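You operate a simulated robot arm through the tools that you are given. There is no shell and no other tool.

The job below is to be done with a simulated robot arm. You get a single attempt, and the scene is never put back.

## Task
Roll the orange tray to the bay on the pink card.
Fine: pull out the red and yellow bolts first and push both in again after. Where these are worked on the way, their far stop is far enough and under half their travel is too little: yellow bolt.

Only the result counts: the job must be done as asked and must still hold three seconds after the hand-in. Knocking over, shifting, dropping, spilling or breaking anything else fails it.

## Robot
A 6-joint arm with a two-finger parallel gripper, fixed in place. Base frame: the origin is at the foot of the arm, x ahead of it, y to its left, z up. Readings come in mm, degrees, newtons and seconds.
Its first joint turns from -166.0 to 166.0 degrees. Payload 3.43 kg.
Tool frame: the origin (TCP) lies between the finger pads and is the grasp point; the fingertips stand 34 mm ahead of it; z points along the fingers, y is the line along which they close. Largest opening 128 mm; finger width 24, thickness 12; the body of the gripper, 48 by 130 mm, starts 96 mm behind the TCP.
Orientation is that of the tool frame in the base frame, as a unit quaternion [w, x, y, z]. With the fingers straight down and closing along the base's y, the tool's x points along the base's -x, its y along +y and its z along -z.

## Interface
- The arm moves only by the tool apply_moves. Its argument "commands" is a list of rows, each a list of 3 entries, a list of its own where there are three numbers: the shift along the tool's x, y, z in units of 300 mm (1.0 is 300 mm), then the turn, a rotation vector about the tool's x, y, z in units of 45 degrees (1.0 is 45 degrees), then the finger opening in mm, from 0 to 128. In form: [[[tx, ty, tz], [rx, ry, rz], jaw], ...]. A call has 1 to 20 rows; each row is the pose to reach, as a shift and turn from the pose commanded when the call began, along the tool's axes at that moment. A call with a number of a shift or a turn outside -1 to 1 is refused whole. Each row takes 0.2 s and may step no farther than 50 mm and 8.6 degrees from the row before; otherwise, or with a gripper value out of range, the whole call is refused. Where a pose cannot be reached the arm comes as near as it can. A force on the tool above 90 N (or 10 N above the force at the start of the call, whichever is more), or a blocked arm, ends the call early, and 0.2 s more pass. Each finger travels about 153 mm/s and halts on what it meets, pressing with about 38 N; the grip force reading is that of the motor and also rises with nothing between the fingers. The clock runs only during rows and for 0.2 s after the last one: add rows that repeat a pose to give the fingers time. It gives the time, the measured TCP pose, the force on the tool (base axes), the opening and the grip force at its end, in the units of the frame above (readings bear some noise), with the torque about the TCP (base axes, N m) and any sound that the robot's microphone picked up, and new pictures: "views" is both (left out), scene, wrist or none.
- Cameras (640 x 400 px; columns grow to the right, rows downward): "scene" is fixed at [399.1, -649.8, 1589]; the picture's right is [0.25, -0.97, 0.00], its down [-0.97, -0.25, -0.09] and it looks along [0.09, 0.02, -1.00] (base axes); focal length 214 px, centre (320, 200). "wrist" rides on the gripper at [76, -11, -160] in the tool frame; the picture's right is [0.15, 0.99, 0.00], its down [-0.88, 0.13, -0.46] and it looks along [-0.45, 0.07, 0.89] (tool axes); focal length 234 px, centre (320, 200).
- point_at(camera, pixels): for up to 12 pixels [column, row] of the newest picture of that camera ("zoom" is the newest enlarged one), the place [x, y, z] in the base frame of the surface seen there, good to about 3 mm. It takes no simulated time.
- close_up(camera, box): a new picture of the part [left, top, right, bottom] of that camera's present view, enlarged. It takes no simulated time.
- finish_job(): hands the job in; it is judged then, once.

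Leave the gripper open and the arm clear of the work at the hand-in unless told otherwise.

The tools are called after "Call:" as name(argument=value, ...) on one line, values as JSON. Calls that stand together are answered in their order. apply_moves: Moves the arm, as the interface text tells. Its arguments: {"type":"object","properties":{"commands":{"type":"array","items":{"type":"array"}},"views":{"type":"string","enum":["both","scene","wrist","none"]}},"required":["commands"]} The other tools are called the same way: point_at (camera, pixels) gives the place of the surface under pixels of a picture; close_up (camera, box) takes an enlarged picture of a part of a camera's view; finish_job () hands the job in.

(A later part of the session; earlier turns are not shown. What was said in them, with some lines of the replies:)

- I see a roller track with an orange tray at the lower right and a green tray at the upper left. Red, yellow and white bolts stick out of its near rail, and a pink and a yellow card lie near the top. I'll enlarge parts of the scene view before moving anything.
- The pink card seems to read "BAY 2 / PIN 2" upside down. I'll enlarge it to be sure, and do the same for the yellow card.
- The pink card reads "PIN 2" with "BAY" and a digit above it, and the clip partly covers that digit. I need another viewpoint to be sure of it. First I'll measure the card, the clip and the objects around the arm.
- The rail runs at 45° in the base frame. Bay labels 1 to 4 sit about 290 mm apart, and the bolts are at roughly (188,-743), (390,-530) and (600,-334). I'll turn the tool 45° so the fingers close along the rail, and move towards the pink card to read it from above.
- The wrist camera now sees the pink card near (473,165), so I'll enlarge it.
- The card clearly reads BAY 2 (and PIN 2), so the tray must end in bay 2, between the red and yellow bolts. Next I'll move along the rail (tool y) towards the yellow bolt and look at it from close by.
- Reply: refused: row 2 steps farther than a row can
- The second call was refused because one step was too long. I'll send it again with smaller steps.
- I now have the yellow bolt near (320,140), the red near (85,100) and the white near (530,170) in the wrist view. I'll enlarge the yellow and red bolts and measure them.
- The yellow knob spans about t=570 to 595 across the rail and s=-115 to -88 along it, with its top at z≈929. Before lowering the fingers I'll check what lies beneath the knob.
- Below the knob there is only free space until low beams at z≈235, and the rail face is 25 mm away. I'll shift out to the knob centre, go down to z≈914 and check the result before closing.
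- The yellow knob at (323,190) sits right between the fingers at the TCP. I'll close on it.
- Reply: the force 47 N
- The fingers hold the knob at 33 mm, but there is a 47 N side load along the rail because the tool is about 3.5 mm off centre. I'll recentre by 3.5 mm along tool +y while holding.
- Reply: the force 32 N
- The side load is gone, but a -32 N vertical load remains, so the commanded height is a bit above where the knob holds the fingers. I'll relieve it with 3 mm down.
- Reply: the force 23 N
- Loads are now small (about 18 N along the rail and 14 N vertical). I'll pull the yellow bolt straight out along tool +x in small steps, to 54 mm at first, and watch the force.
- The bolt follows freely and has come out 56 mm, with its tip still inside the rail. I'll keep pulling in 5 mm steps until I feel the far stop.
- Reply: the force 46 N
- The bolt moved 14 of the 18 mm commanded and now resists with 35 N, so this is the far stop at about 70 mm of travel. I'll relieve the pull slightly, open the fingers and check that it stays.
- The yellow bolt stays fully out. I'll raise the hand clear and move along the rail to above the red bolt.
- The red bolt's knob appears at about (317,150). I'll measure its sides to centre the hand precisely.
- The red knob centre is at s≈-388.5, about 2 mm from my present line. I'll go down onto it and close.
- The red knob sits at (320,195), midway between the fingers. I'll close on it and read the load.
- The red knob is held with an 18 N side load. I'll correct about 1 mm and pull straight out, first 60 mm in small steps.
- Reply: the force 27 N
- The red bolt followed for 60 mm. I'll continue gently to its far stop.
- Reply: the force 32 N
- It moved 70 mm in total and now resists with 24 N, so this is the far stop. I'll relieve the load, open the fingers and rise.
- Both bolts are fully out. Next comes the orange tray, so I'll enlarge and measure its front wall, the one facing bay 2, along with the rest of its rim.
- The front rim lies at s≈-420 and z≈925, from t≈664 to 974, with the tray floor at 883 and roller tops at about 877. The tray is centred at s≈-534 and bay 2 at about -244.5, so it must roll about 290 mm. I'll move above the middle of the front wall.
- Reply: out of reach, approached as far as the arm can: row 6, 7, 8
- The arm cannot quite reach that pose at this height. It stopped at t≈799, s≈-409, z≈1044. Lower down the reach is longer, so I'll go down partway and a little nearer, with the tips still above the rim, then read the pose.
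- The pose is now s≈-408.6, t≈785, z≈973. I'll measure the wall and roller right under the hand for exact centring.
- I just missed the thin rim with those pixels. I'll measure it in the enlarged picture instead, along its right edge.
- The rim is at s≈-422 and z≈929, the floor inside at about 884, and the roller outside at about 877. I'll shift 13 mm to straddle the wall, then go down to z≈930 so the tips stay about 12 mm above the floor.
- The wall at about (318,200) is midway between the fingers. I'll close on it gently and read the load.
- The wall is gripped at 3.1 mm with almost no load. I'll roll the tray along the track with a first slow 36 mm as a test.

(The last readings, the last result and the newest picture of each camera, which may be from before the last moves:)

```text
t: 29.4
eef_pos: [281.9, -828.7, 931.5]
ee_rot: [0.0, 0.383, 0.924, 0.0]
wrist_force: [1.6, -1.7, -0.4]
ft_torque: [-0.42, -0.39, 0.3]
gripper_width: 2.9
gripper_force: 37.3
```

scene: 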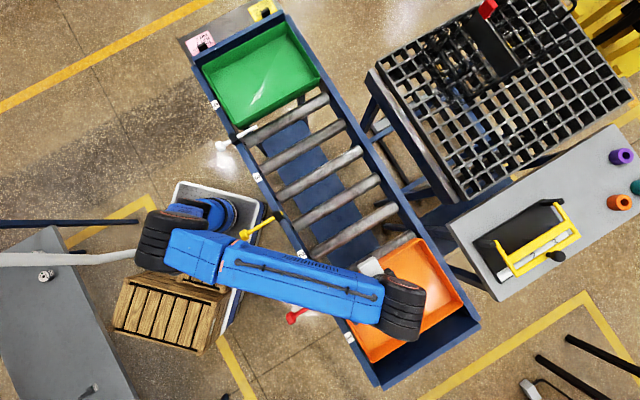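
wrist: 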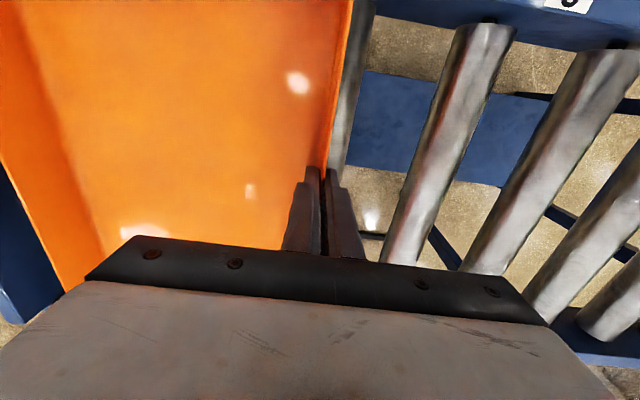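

The tray follows with negligible force and has moved 36 mm. I'll roll the remaining 253 mm to put the front wall at s≈-133, slowing at the end.

Call:
apply_moves(commands=[[[0, 0.03, 0], [0, 0, 0], 2], [[0, 0.08, 0], [0, 0, 0], 2], [[0, 0.13, 0], [0, 0, 0], 2], [[0, 0.18, 0], [0, 0, 0], 2], [[0, 0.23, 0], [0, 0, 0], 2], [[0, 0.28, 0], [0, 0, 0], 2], [[0, 0.33, 0], [0, 0, 0], 2], [[0, 0.38, 0], [0, 0, 0], 2], [[0, 0.43, 0], [0, 0, 0], 2], [[0, 0.48, 0], [0, 0, 0], 2], [[0, 0.53, 0], [0, 0, 0], 2], [[0, 0.58, 0], [0, 0, 0], 2], [[0, 0.63, 0], [0, 0, 0], 2], [[0, 0.68, 0], [0, 0, 0], 2], [[0, 0.73, 0], [0, 0, 0], 2], [[0, 0.775, 0], [0, 0, 0], 2], [[0, 0.81, 0], [0, 0, 0], 2], [[0, 0.835, 0], [0, 0, 0], 2], [[0, 0.845, 0], [0, 0, 0], 2], [[0, 0.845, 0], [0, 0, 0], 2]], views="both")

```text
t: 33.6
eef_pos: [462.4, -650.8, 932.2]
ee_rot: [0.0, 0.383, 0.924, 0.0]
wrist_force: [-0.4, -0.5, -0.5]
ft_torque: [0.93, -0.5, 0.02]
gripper_width: 3.1
gripper_force: 37.3
```

scene: 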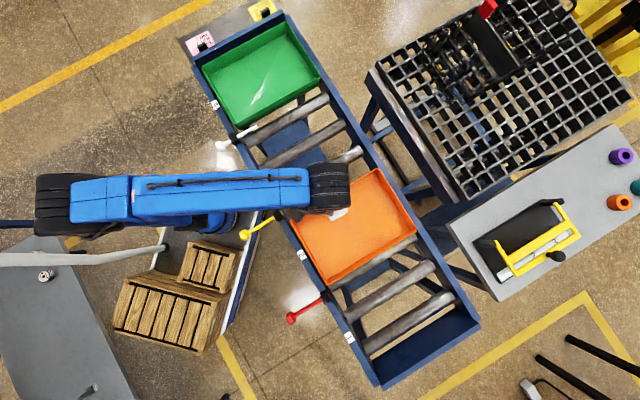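
wrist: 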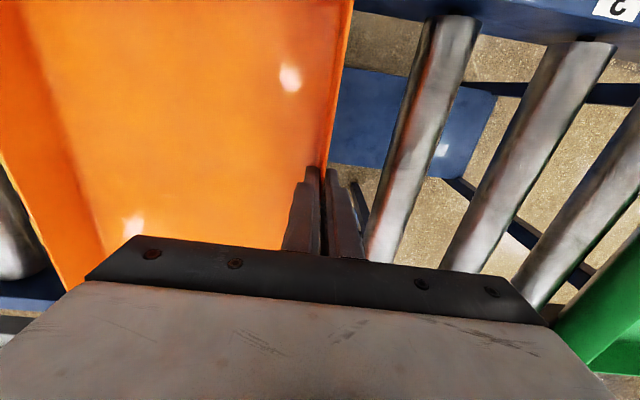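

The tray is now in bay 2 with its front wall at s≈-133. Before letting go I'll measure its rear rim and the bolt guide blocks.

Call:
close_up(camera="scene", box=[260, 160, 440, 330])

Call:
point_at(camera="scene", pixels=[[340, 278], [355, 269], [370, 260], [385, 251], [400, 242], [327, 284], [322, 297], [281, 216], [300, 248], [350, 275], [290, 220], [414, 232]])

```text
2.35 times, centred on (350, 245) of scene
```

zoom: 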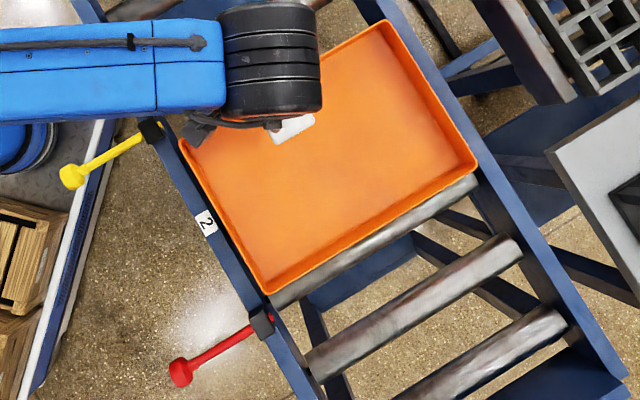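

```text
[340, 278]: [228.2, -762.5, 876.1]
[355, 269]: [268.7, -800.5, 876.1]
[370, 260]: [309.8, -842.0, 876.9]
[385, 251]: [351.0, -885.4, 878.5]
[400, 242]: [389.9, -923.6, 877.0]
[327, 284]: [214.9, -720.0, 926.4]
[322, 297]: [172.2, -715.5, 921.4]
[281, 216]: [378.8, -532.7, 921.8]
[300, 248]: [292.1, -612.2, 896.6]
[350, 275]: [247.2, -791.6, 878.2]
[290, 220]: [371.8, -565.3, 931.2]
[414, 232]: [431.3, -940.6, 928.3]
```

The rear rim is at s≈-359 and the front at s≈-131, so the tray centre is about -245. That leaves some 21 to 24 mm to each bolt line. I'll open the fingers gently and rise straight up.

Call:
apply_moves(commands=[[[0, 0, 0], [0, 0, 0], 10], [[0, 0, 0], [0, 0, 0], 25], [[0, 0, 0], [0, 0, 0], 40], [[0, 0, 0], [0, 0, 0], 40], [[0, 0, -0.06], [0, 0, 0], 40], [[0, 0, -0.15], [0, 0, 0], 40], [[0, 0, -0.28], [0, 0, 0], 40], [[0, 0, -0.4], [0, 0, 0], 40]], views="both")

```text
t: 35.4
eef_pos: [464.3, -651.6, 1052.8]
ee_rot: [0.0, 0.383, 0.924, -0.001]
wrist_force: [0.0, -0.1, 0.5]
ft_torque: [0.01, -0.02, -0.01]
gripper_width: 40.0
gripper_force: 0.1
```

scene: 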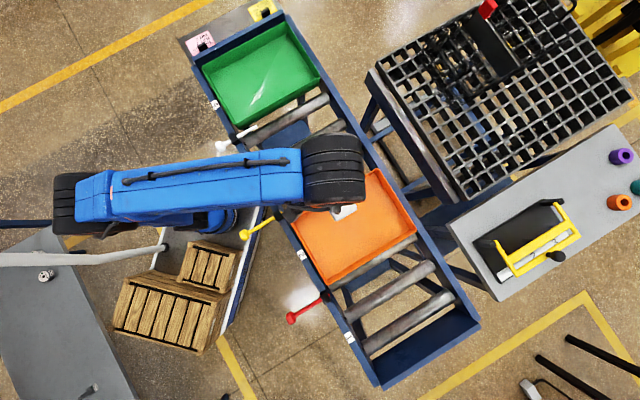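
wrist: 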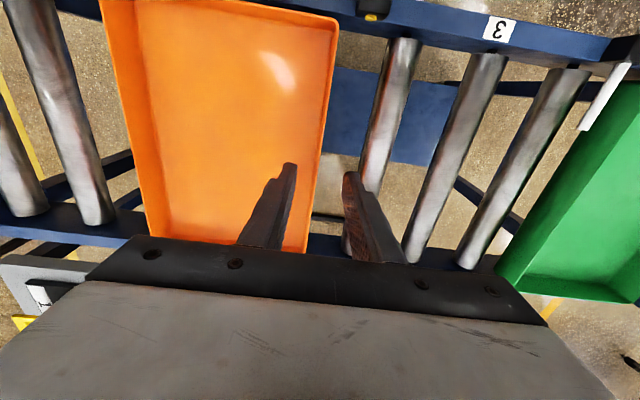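

The tray stayed put. Now I'll go back above the yellow bolt, pulled out at s≈-100 and t≈514.

Call:
apply_moves(commands=[[[0.131, 0.03, 0], [0, 0, 0], 80], [[0.262, 0.06, 0], [0, 0, 0], 80], [[0.393, 0.09, 0], [0, 0, 0], 80], [[0.524, 0.107, 0], [0, 0, 0], 80], [[0.655, 0.107, 0], [0, 0, 0], 80], [[0.786, 0.107, 0], [0, 0, 0], 80], [[0.917, 0.107, 0], [0, 0, 0], 80], [[0.917, 0.107, 0], [0, 0, 0], 80]], views="both")

```text
t: 37.2
eef_pos: [291.6, -433.0, 1052.6]
ee_rot: [0.0, 0.383, 0.924, 0.001]
wrist_force: [-0.6, 0.0, 0.2]
ft_torque: [0.02, 0.01, 0.02]
gripper_width: 79.8
gripper_force: 0.0
```

scene: 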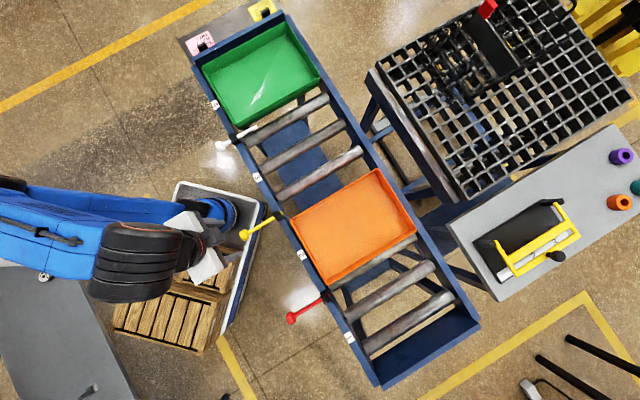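
wrist: 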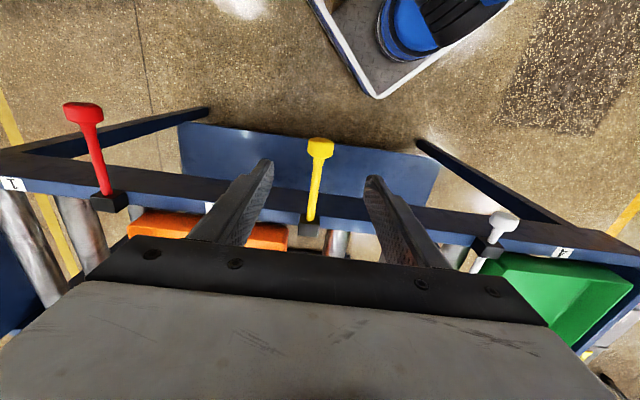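

The yellow knob at (320,147) lies straight ahead between the fingers. I'll go down to z≈910 and close on it.

Call:
apply_moves(commands=[[[0, 0, 0.12], [0, 0, 0], 80], [[0, 0, 0.24], [0, 0, 0], 80], [[0, 0, 0.36], [0, 0, 0], 80], [[0, 0, 0.44], [0, 0, 0], 80], [[0, 0, 0.475], [0, 0, 0], 80], [[0, 0, 0.475], [0, 0, 0], 80], [[0, 0, 0.475], [0, 0, 0], 80]], views="wrist")

```text
t: 38.8
eef_pos: [290.2, -430.2, 910.9]
ee_rot: [0.0, 0.383, 0.924, 0.0]
wrist_force: [0.4, -0.6, -0.4]
ft_torque: [0.0, -0.02, -0.01]
gripper_width: 80.1
gripper_force: 0.0
```

wrist: 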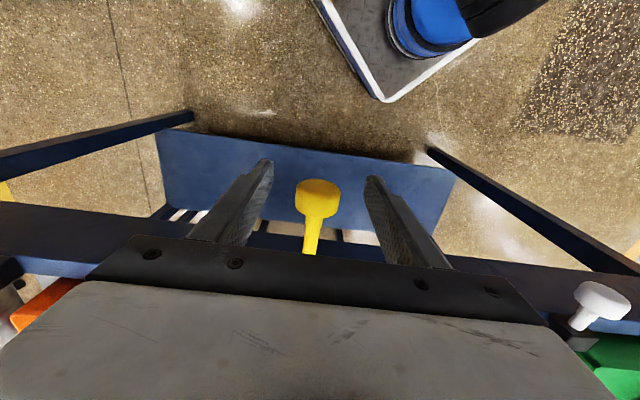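

The knob sits slightly left of and beyond the grip centre, so I'll nudge about 1 mm and 3 mm and close.

Call:
apply_moves(commands=[[[-0.01, -0.004, 0], [0, 0, 0], 60], [[-0.01, -0.004, 0], [0, 0, 0], 40], [[-0.01, -0.004, 0], [0, 0, 0], 10], [[-0.01, -0.004, 0], [0, 0, 0], 10], [[-0.01, -0.004, 0], [0, 0, 0], 10]], views="none")

```text
t: 40.0
eef_pos: [293.1, -433.2, 909.3]
ee_rot: [0.0, 0.382, 0.924, 0.001]
wrist_force: [0.7, -1.3, 2.0]
ft_torque: [-0.01, 0.02, -0.02]
gripper_width: 32.9
gripper_force: 44.8
```

The knob is held with no load. I'll push the yellow bolt in by 66 mm, then feel for the inner stop.

Call:
apply_moves(commands=[[[-0.02, 0, 0], [0, 0, 0], 10], [[-0.04, 0, 0], [0, 0, 0], 10], [[-0.06, 0, 0], [0, 0, 0], 10], [[-0.08, 0, 0], [0, 0, 0], 10], [[-0.1, 0, 0], [0, 0, 0], 10], [[-0.12, 0, 0], [0, 0, 0], 10], [[-0.14, 0, 0], [0, 0, 0], 10], [[-0.16, 0, 0], [0, 0, 0], 10], [[-0.18, 0, 0], [0, 0, 0], 10], [[-0.2, 0, 0], [0, 0, 0], 10], [[-0.22, 0, 0], [0, 0, 0], 10]], views="both")

```text
t: 42.4
eef_pos: [338.6, -480.3, 908.7]
ee_rot: [0.001, 0.383, 0.924, -0.001]
wrist_force: [17.3, 15.5, 41.2]
ft_torque: [0.19, 0.04, -0.02]
gripper_width: 33.1
gripper_force: 45.1
```

scene: 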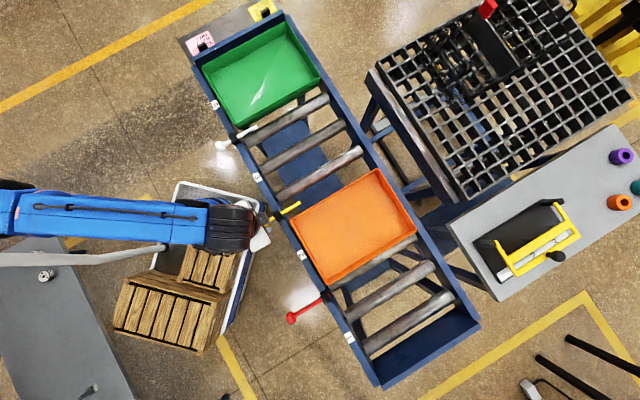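
wrist: 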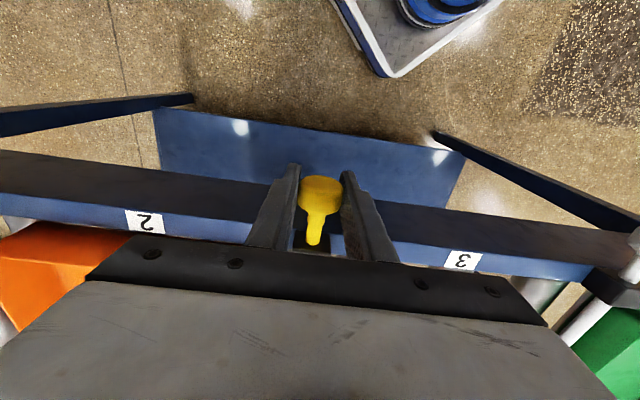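

The bolt is 65.5 mm in, with 41 N of vertical load. I'll ease that by raising 3 mm and push on to the inner stop in small steps.

Call:
apply_moves(commands=[[[0, 0.004, -0.008], [0, 0, 0], 10], [[-0.008, 0.004, -0.01], [0, 0, 0], 10], [[-0.016, 0.004, -0.01], [0, 0, 0], 10], [[-0.024, 0.004, -0.01], [0, 0, 0], 10], [[-0.028, 0.004, -0.01], [0, 0, 0], 10]], views="none")

```text
t: 43.6
eef_pos: [344.6, -485.4, 911.0]
ee_rot: [-0.001, 0.383, 0.924, -0.001]
wrist_force: [-6.3, 37.6, -29.1]
ft_torque: [-0.06, 0.05, 0.03]
gripper_width: 33.6
gripper_force: 45.0
```

The push now meets 31 N at t≈586, where the bolt started, so it is fully in. I'll relieve the load, open and rise.

Call:
apply_moves(commands=[[[0.008, 0, 0.005], [0, 0, 0], 10], [[0.008, 0, 0.005], [0, 0, 0], 35], [[0.008, 0, 0.005], [0, 0, 0], 60], [[0.008, 0, 0.005], [0, 0, 0], 80], [[0.008, 0, 0.005], [0, 0, 0], 80], [[0.008, 0, -0.12], [0, 0, 0], 80], [[0.008, 0, -0.25], [0, 0, 0], 80], [[0.008, 0, -0.38], [0, 0, 0], 80], [[0.008, 0, -0.48], [0, 0, 0], 80], [[0.008, 0, -0.48], [0, 0, 0], 80]], views="both")

```text
t: 45.8
eef_pos: [343.8, -484.8, 1056.5]
ee_rot: [0.0, 0.383, 0.924, 0.0]
wrist_force: [0.3, -0.4, 0.7]
ft_torque: [0.0, 0.03, 0.01]
gripper_width: 80.0
gripper_force: 0.0
```

scene: 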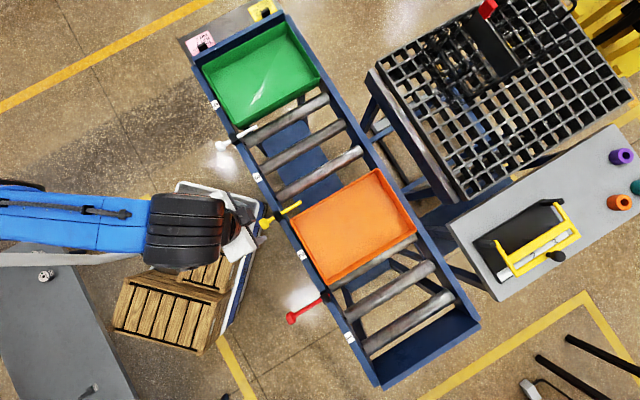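
wrist: 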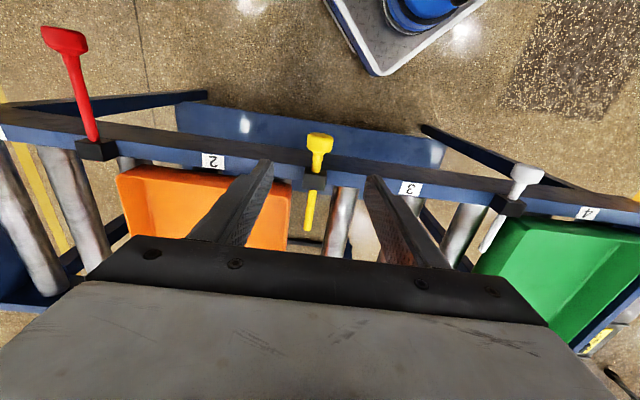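

The yellow bolt is in and the tray is untouched. Next I'll move to above the red bolt, pulled out at s≈-389 and t≈512.

Call:
point_at(camera="wrist", pixels=[[308, 225], [309, 205], [320, 137], [67, 45], [85, 115], [510, 240], [495, 245]])

Call:
apply_moves(commands=[[[0.04, -0.12, 0], [0, 0, 0], 80], [[0.08, -0.24, 0], [0, 0, 0], 80], [[0.12, -0.36, 0], [0, 0, 0], 80], [[0.16, -0.48, 0], [0, 0, 0], 80], [[0.2, -0.6, 0], [0, 0, 0], 80], [[0.24, -0.72, 0], [0, 0, 0], 80], [[0.247, -0.84, 0], [0, 0, 0], 80], [[0.247, -0.964, 0], [0, 0, 0], 80], [[0.247, -0.964, 0], [0, 0, 0], 80], [[0.247, -0.964, 0], [0, 0, 0], 80]], views="both")

```text
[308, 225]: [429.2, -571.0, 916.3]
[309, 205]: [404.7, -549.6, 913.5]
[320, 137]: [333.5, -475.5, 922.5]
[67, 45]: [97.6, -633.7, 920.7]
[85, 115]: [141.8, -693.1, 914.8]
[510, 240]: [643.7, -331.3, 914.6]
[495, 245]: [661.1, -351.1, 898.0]
```

```text
t: 48.0
eef_pos: [90.8, -639.7, 1056.9]
ee_rot: [0.0, 0.383, 0.924, 0.0]
wrist_force: [-0.8, -0.5, 0.0]
ft_torque: [-0.02, 0.03, -0.02]
gripper_width: 80.3
gripper_force: 0.0
```

scene: 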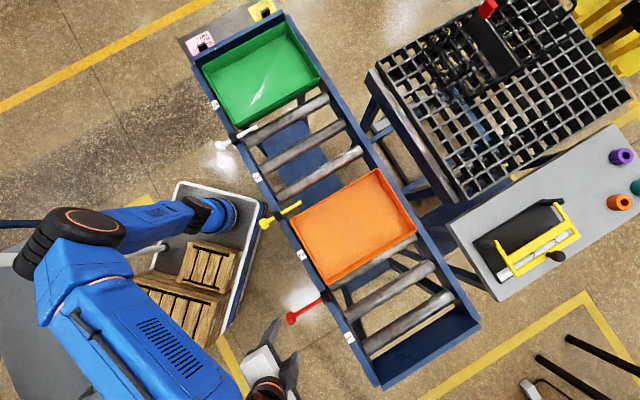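
wrist: 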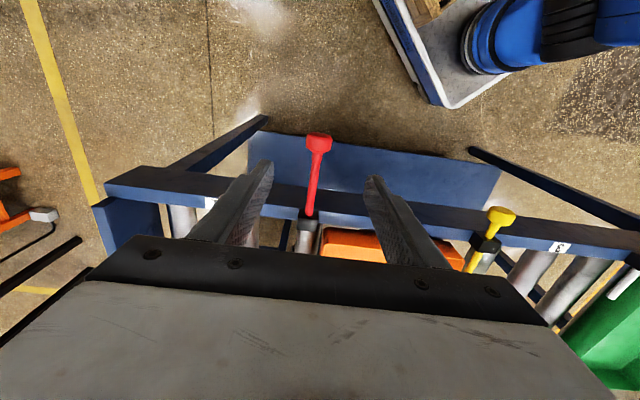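

The yellow tip is back at t≈707, its original place. I'll correct 4 mm outward and about 1.5 mm sideways, then go down on the red knob.

Call:
apply_moves(commands=[[[0.012, -0.005, 0.12], [0, 0, 0], 80], [[0.012, -0.005, 0.24], [0, 0, 0], 80], [[0.012, -0.005, 0.36], [0, 0, 0], 80], [[0.012, -0.005, 0.45], [0, 0, 0], 80], [[0.012, -0.005, 0.489], [0, 0, 0], 80], [[0.012, -0.005, 0.489], [0, 0, 0], 80], [[0.012, -0.005, 0.489], [0, 0, 0], 80]], views="wrist")

```text
t: 49.6
eef_pos: [83.9, -635.8, 909.7]
ee_rot: [0.0, 0.383, 0.924, 0.0]
wrist_force: [0.0, 0.2, -0.8]
ft_torque: [0.02, 0.02, 0.0]
gripper_width: 80.0
gripper_force: 0.0
```

wrist: 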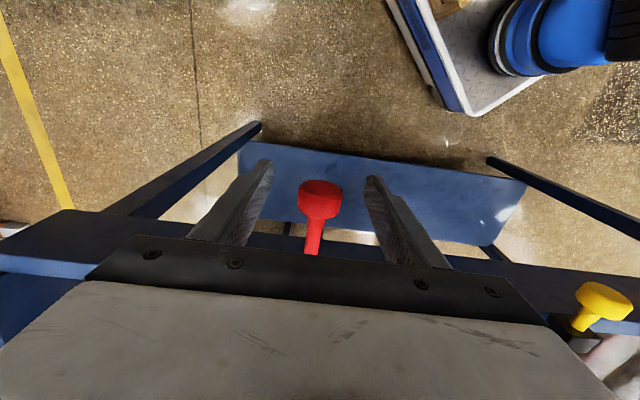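

The red knob sits at (320,198), between the fingers. I'll nudge 2 mm in and close on it.

Call:
apply_moves(commands=[[[-0.007, 0, 0], [0, 0, 0], 60], [[-0.007, 0, 0], [0, 0, 0], 40], [[-0.007, 0, 0], [0, 0, 0], 10], [[-0.007, 0, 0], [0, 0, 0], 10], [[-0.007, 0, 0], [0, 0, 0], 10]], views="none")

```text
t: 50.8
eef_pos: [85.6, -636.9, 909.7]
ee_rot: [0.0, 0.382, 0.924, -0.001]
wrist_force: [2.8, 4.2, -2.1]
ft_torque: [0.03, 0.02, 0.02]
gripper_width: 33.2
gripper_force: 45.3
```

The knob is held with only about 5 N of load. I'll push the red bolt in by 66 mm in small steps.

Call:
apply_moves(commands=[[[-0.02, 0.001, 0], [0, 0, 0], 10], [[-0.04, 0.001, 0], [0, 0, 0], 10], [[-0.06, 0.001, 0], [0, 0, 0], 10], [[-0.08, 0.001, 0], [0, 0, 0], 10], [[-0.1, 0.001, 0], [0, 0, 0], 10], [[-0.12, 0.001, 0], [0, 0, 0], 10], [[-0.14, 0.001, 0], [0, 0, 0], 10], [[-0.16, 0.001, 0], [0, 0, 0], 10], [[-0.18, 0.001, 0], [0, 0, 0], 10], [[-0.2, 0.001, 0], [0, 0, 0], 10], [[-0.22, 0.001, 0], [0, 0, 0], 10]], views="both")

```text
t: 53.2
eef_pos: [131.6, -683.1, 910.1]
ee_rot: [-0.001, 0.383, 0.924, 0.0]
wrist_force: [16.0, 15.2, 1.4]
ft_torque: [0.35, 0.2, 0.16]
gripper_width: 33.2
gripper_force: 44.6
```

scene: 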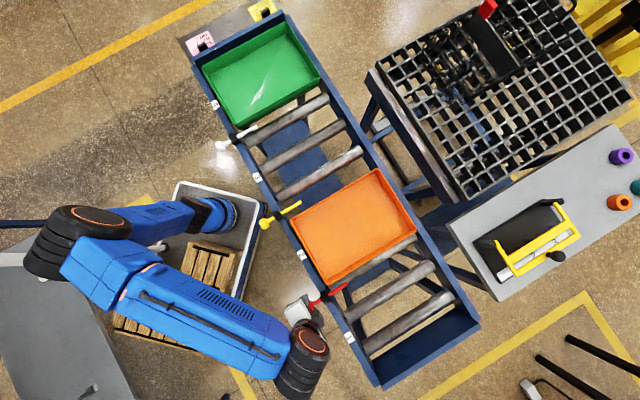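
wrist: 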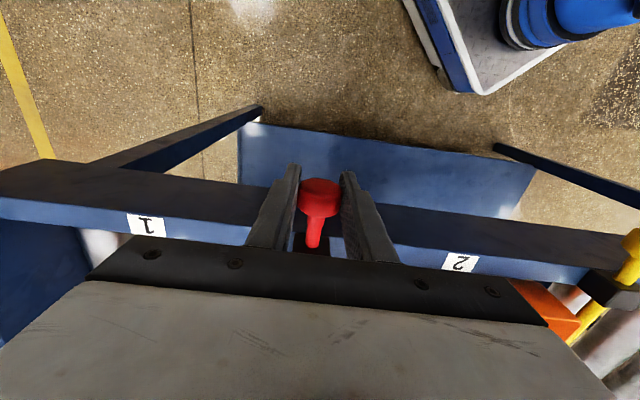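

The red bolt is 65 mm in. I'll push the last few millimetres to the inner stop.

Call:
apply_moves(commands=[[[-0.006, 0.004, 0], [0, 0, 0], 10], [[-0.012, 0.004, 0], [0, 0, 0], 10], [[-0.018, 0.004, 0], [0, 0, 0], 10], [[-0.024, 0.004, 0], [0, 0, 0], 10], [[-0.028, 0.004, 0], [0, 0, 0], 10]], views="none")

```text
t: 54.4
eef_pos: [135.6, -686.8, 909.6]
ee_rot: [0.0, 0.384, 0.923, 0.0]
wrist_force: [-15.1, 37.1, 1.6]
ft_torque: [0.25, 0.17, 0.12]
gripper_width: 33.0
gripper_force: 45.5
```

It meets 37 N at t≈581.6, the position where I first gripped it, so the red bolt is fully in. I'll relieve the load, open, rise and back away towards the base.

Call:
apply_moves(commands=[[[0.009, -0.002, 0], [0, 0, 0], 10], [[0.009, -0.002, 0], [0, 0, 0], 35], [[0.009, -0.002, 0], [0, 0, 0], 60], [[0.009, -0.002, 0], [0, 0, 0], 80], [[0.009, -0.002, 0], [0, 0, 0], 80], [[0.009, -0.002, -0.12], [0, 0, 0], 80], [[0.009, -0.002, -0.25], [0, 0, 0], 80], [[0.009, -0.002, -0.38], [0, 0, 0], 80], [[0.009, -0.002, -0.5], [0, 0, 0], 80], [[0.13, -0.002, -0.55], [0, 0, 0], 80], [[0.25, -0.002, -0.6], [0, 0, 0], 80], [[0.25, -0.002, -0.6], [0, 0, 0], 80]], views="both")

```text
t: 57.0
eef_pos: [81.5, -635.2, 1088.8]
ee_rot: [0.0, 0.383, 0.924, 0.001]
wrist_force: [0.1, 0.5, 0.1]
ft_torque: [0.02, 0.02, -0.02]
gripper_width: 80.2
gripper_force: 0.0
```

scene: 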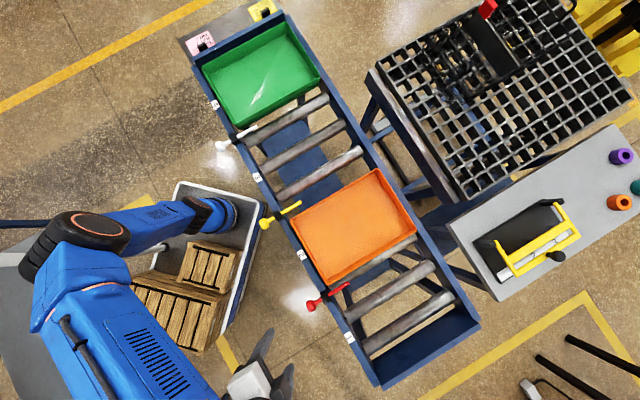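
wrist: 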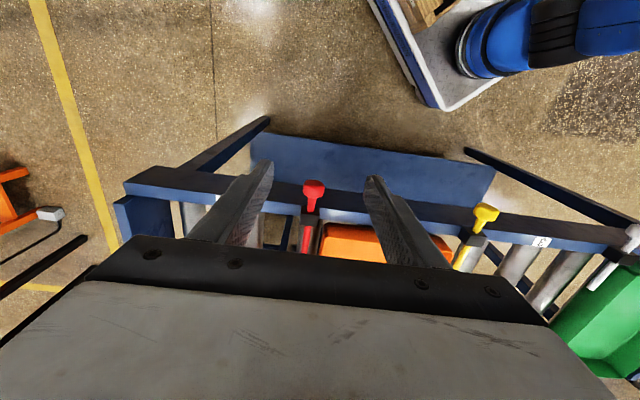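

Both bolts look pushed in with the orange tray between them. I'll check closely with an enlarged view and measure the bolt ends, the tray rims and the green tray.

Call:
close_up(camera="scene", box=[250, 160, 430, 330])

Call:
point_at(camera="scene", pixels=[[311, 305], [333, 292], [346, 284], [265, 222], [282, 211], [299, 203], [300, 213], [340, 190], [327, 284], [413, 233], [214, 104], [302, 255]])

```text
2.35 times, centred on (340, 245) of scene
```

zoom: 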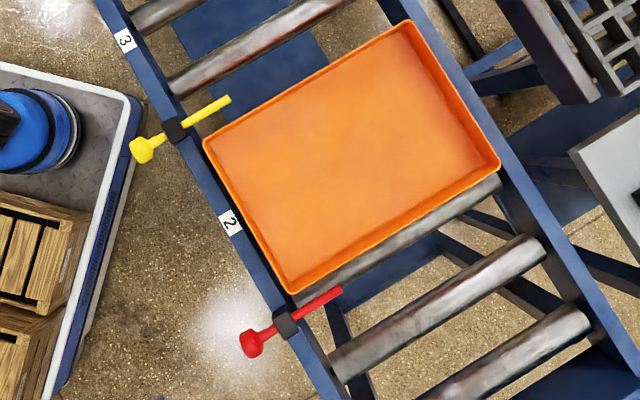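

```text
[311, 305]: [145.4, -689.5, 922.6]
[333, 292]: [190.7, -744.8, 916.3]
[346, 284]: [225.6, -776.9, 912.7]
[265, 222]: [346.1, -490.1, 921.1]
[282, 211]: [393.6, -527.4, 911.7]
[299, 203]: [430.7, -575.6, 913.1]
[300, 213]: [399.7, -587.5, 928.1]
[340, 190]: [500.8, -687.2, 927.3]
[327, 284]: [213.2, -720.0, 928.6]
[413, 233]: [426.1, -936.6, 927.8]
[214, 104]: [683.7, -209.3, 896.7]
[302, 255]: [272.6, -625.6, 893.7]
```

The tray spans s≈-360 to -132, centred on the bay 2 label at about -246. The red tip at t≈709 and the yellow tip at t≈712 are back where they began, and the green tray and white bolt haven't moved. I'll open the gripper fully, retreat a bit more and take a last look.

Call:
apply_moves(commands=[[[0.1, 0, -0.05], [0, 0, 0], 100], [[0.2, 0, -0.1], [0, 0, 0], 127], [[0.3, 0, -0.15], [0, 0, 0], 127], [[0.4, 0, -0.2], [0, 0, 0], 127], [[0.4, 0, -0.2], [0, 0, 0], 127], [[0.4, 0, -0.2], [0, 0, 0], 127]], views="both")

```text
t: 58.4
eef_pos: [-1.7, -550.6, 1150.8]
ee_rot: [0.0, 0.382, 0.924, 0.0]
wrist_force: [0.4, -0.1, -0.9]
ft_torque: [0.0, -0.02, 0.01]
gripper_width: 127.1
gripper_force: 0.1
```

scene: 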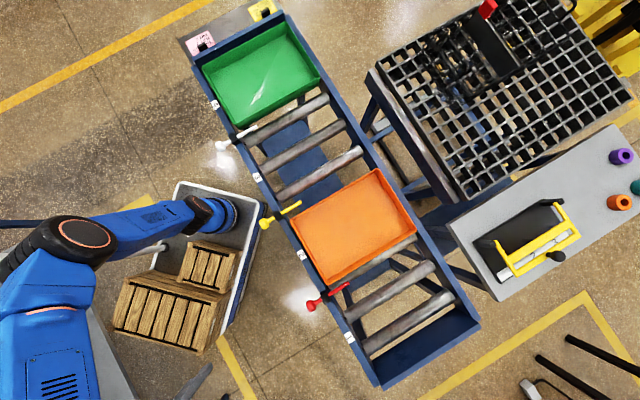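
wrist: 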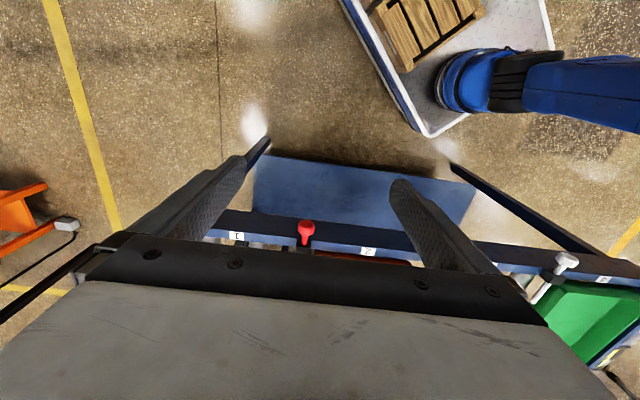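

The orange tray rests in bay 2 between the pushed-in red and yellow bolts. Nothing else has shifted, the gripper is fully open and the arm is clear. I'm handing in the job.

Call:
finish_job()

```text
The job is handed in.
```

The orange tray is in bay 2, the bay named on the pink card, and the job is handed in. I haven't seen the verdict.

- **Bolts out:** I pulled the yellow bolt and then the red bolt all the way out, about 70 mm each, to their far stops before moving the tray.
- **Tray:** I gripped its front wall and rolled it 290 mm along the track. It sits centred on the bay 2 label, with about 20 mm of clearance to each bolt.
- **Bolts in:** I pushed the yellow bolt and then the red bolt back in until each hit its inner stop. Both tips measured back where they started.

In the last picture the green tray, the white bolt and the other objects look unmoved. The gripper is fully open and the arm is clear of the track.
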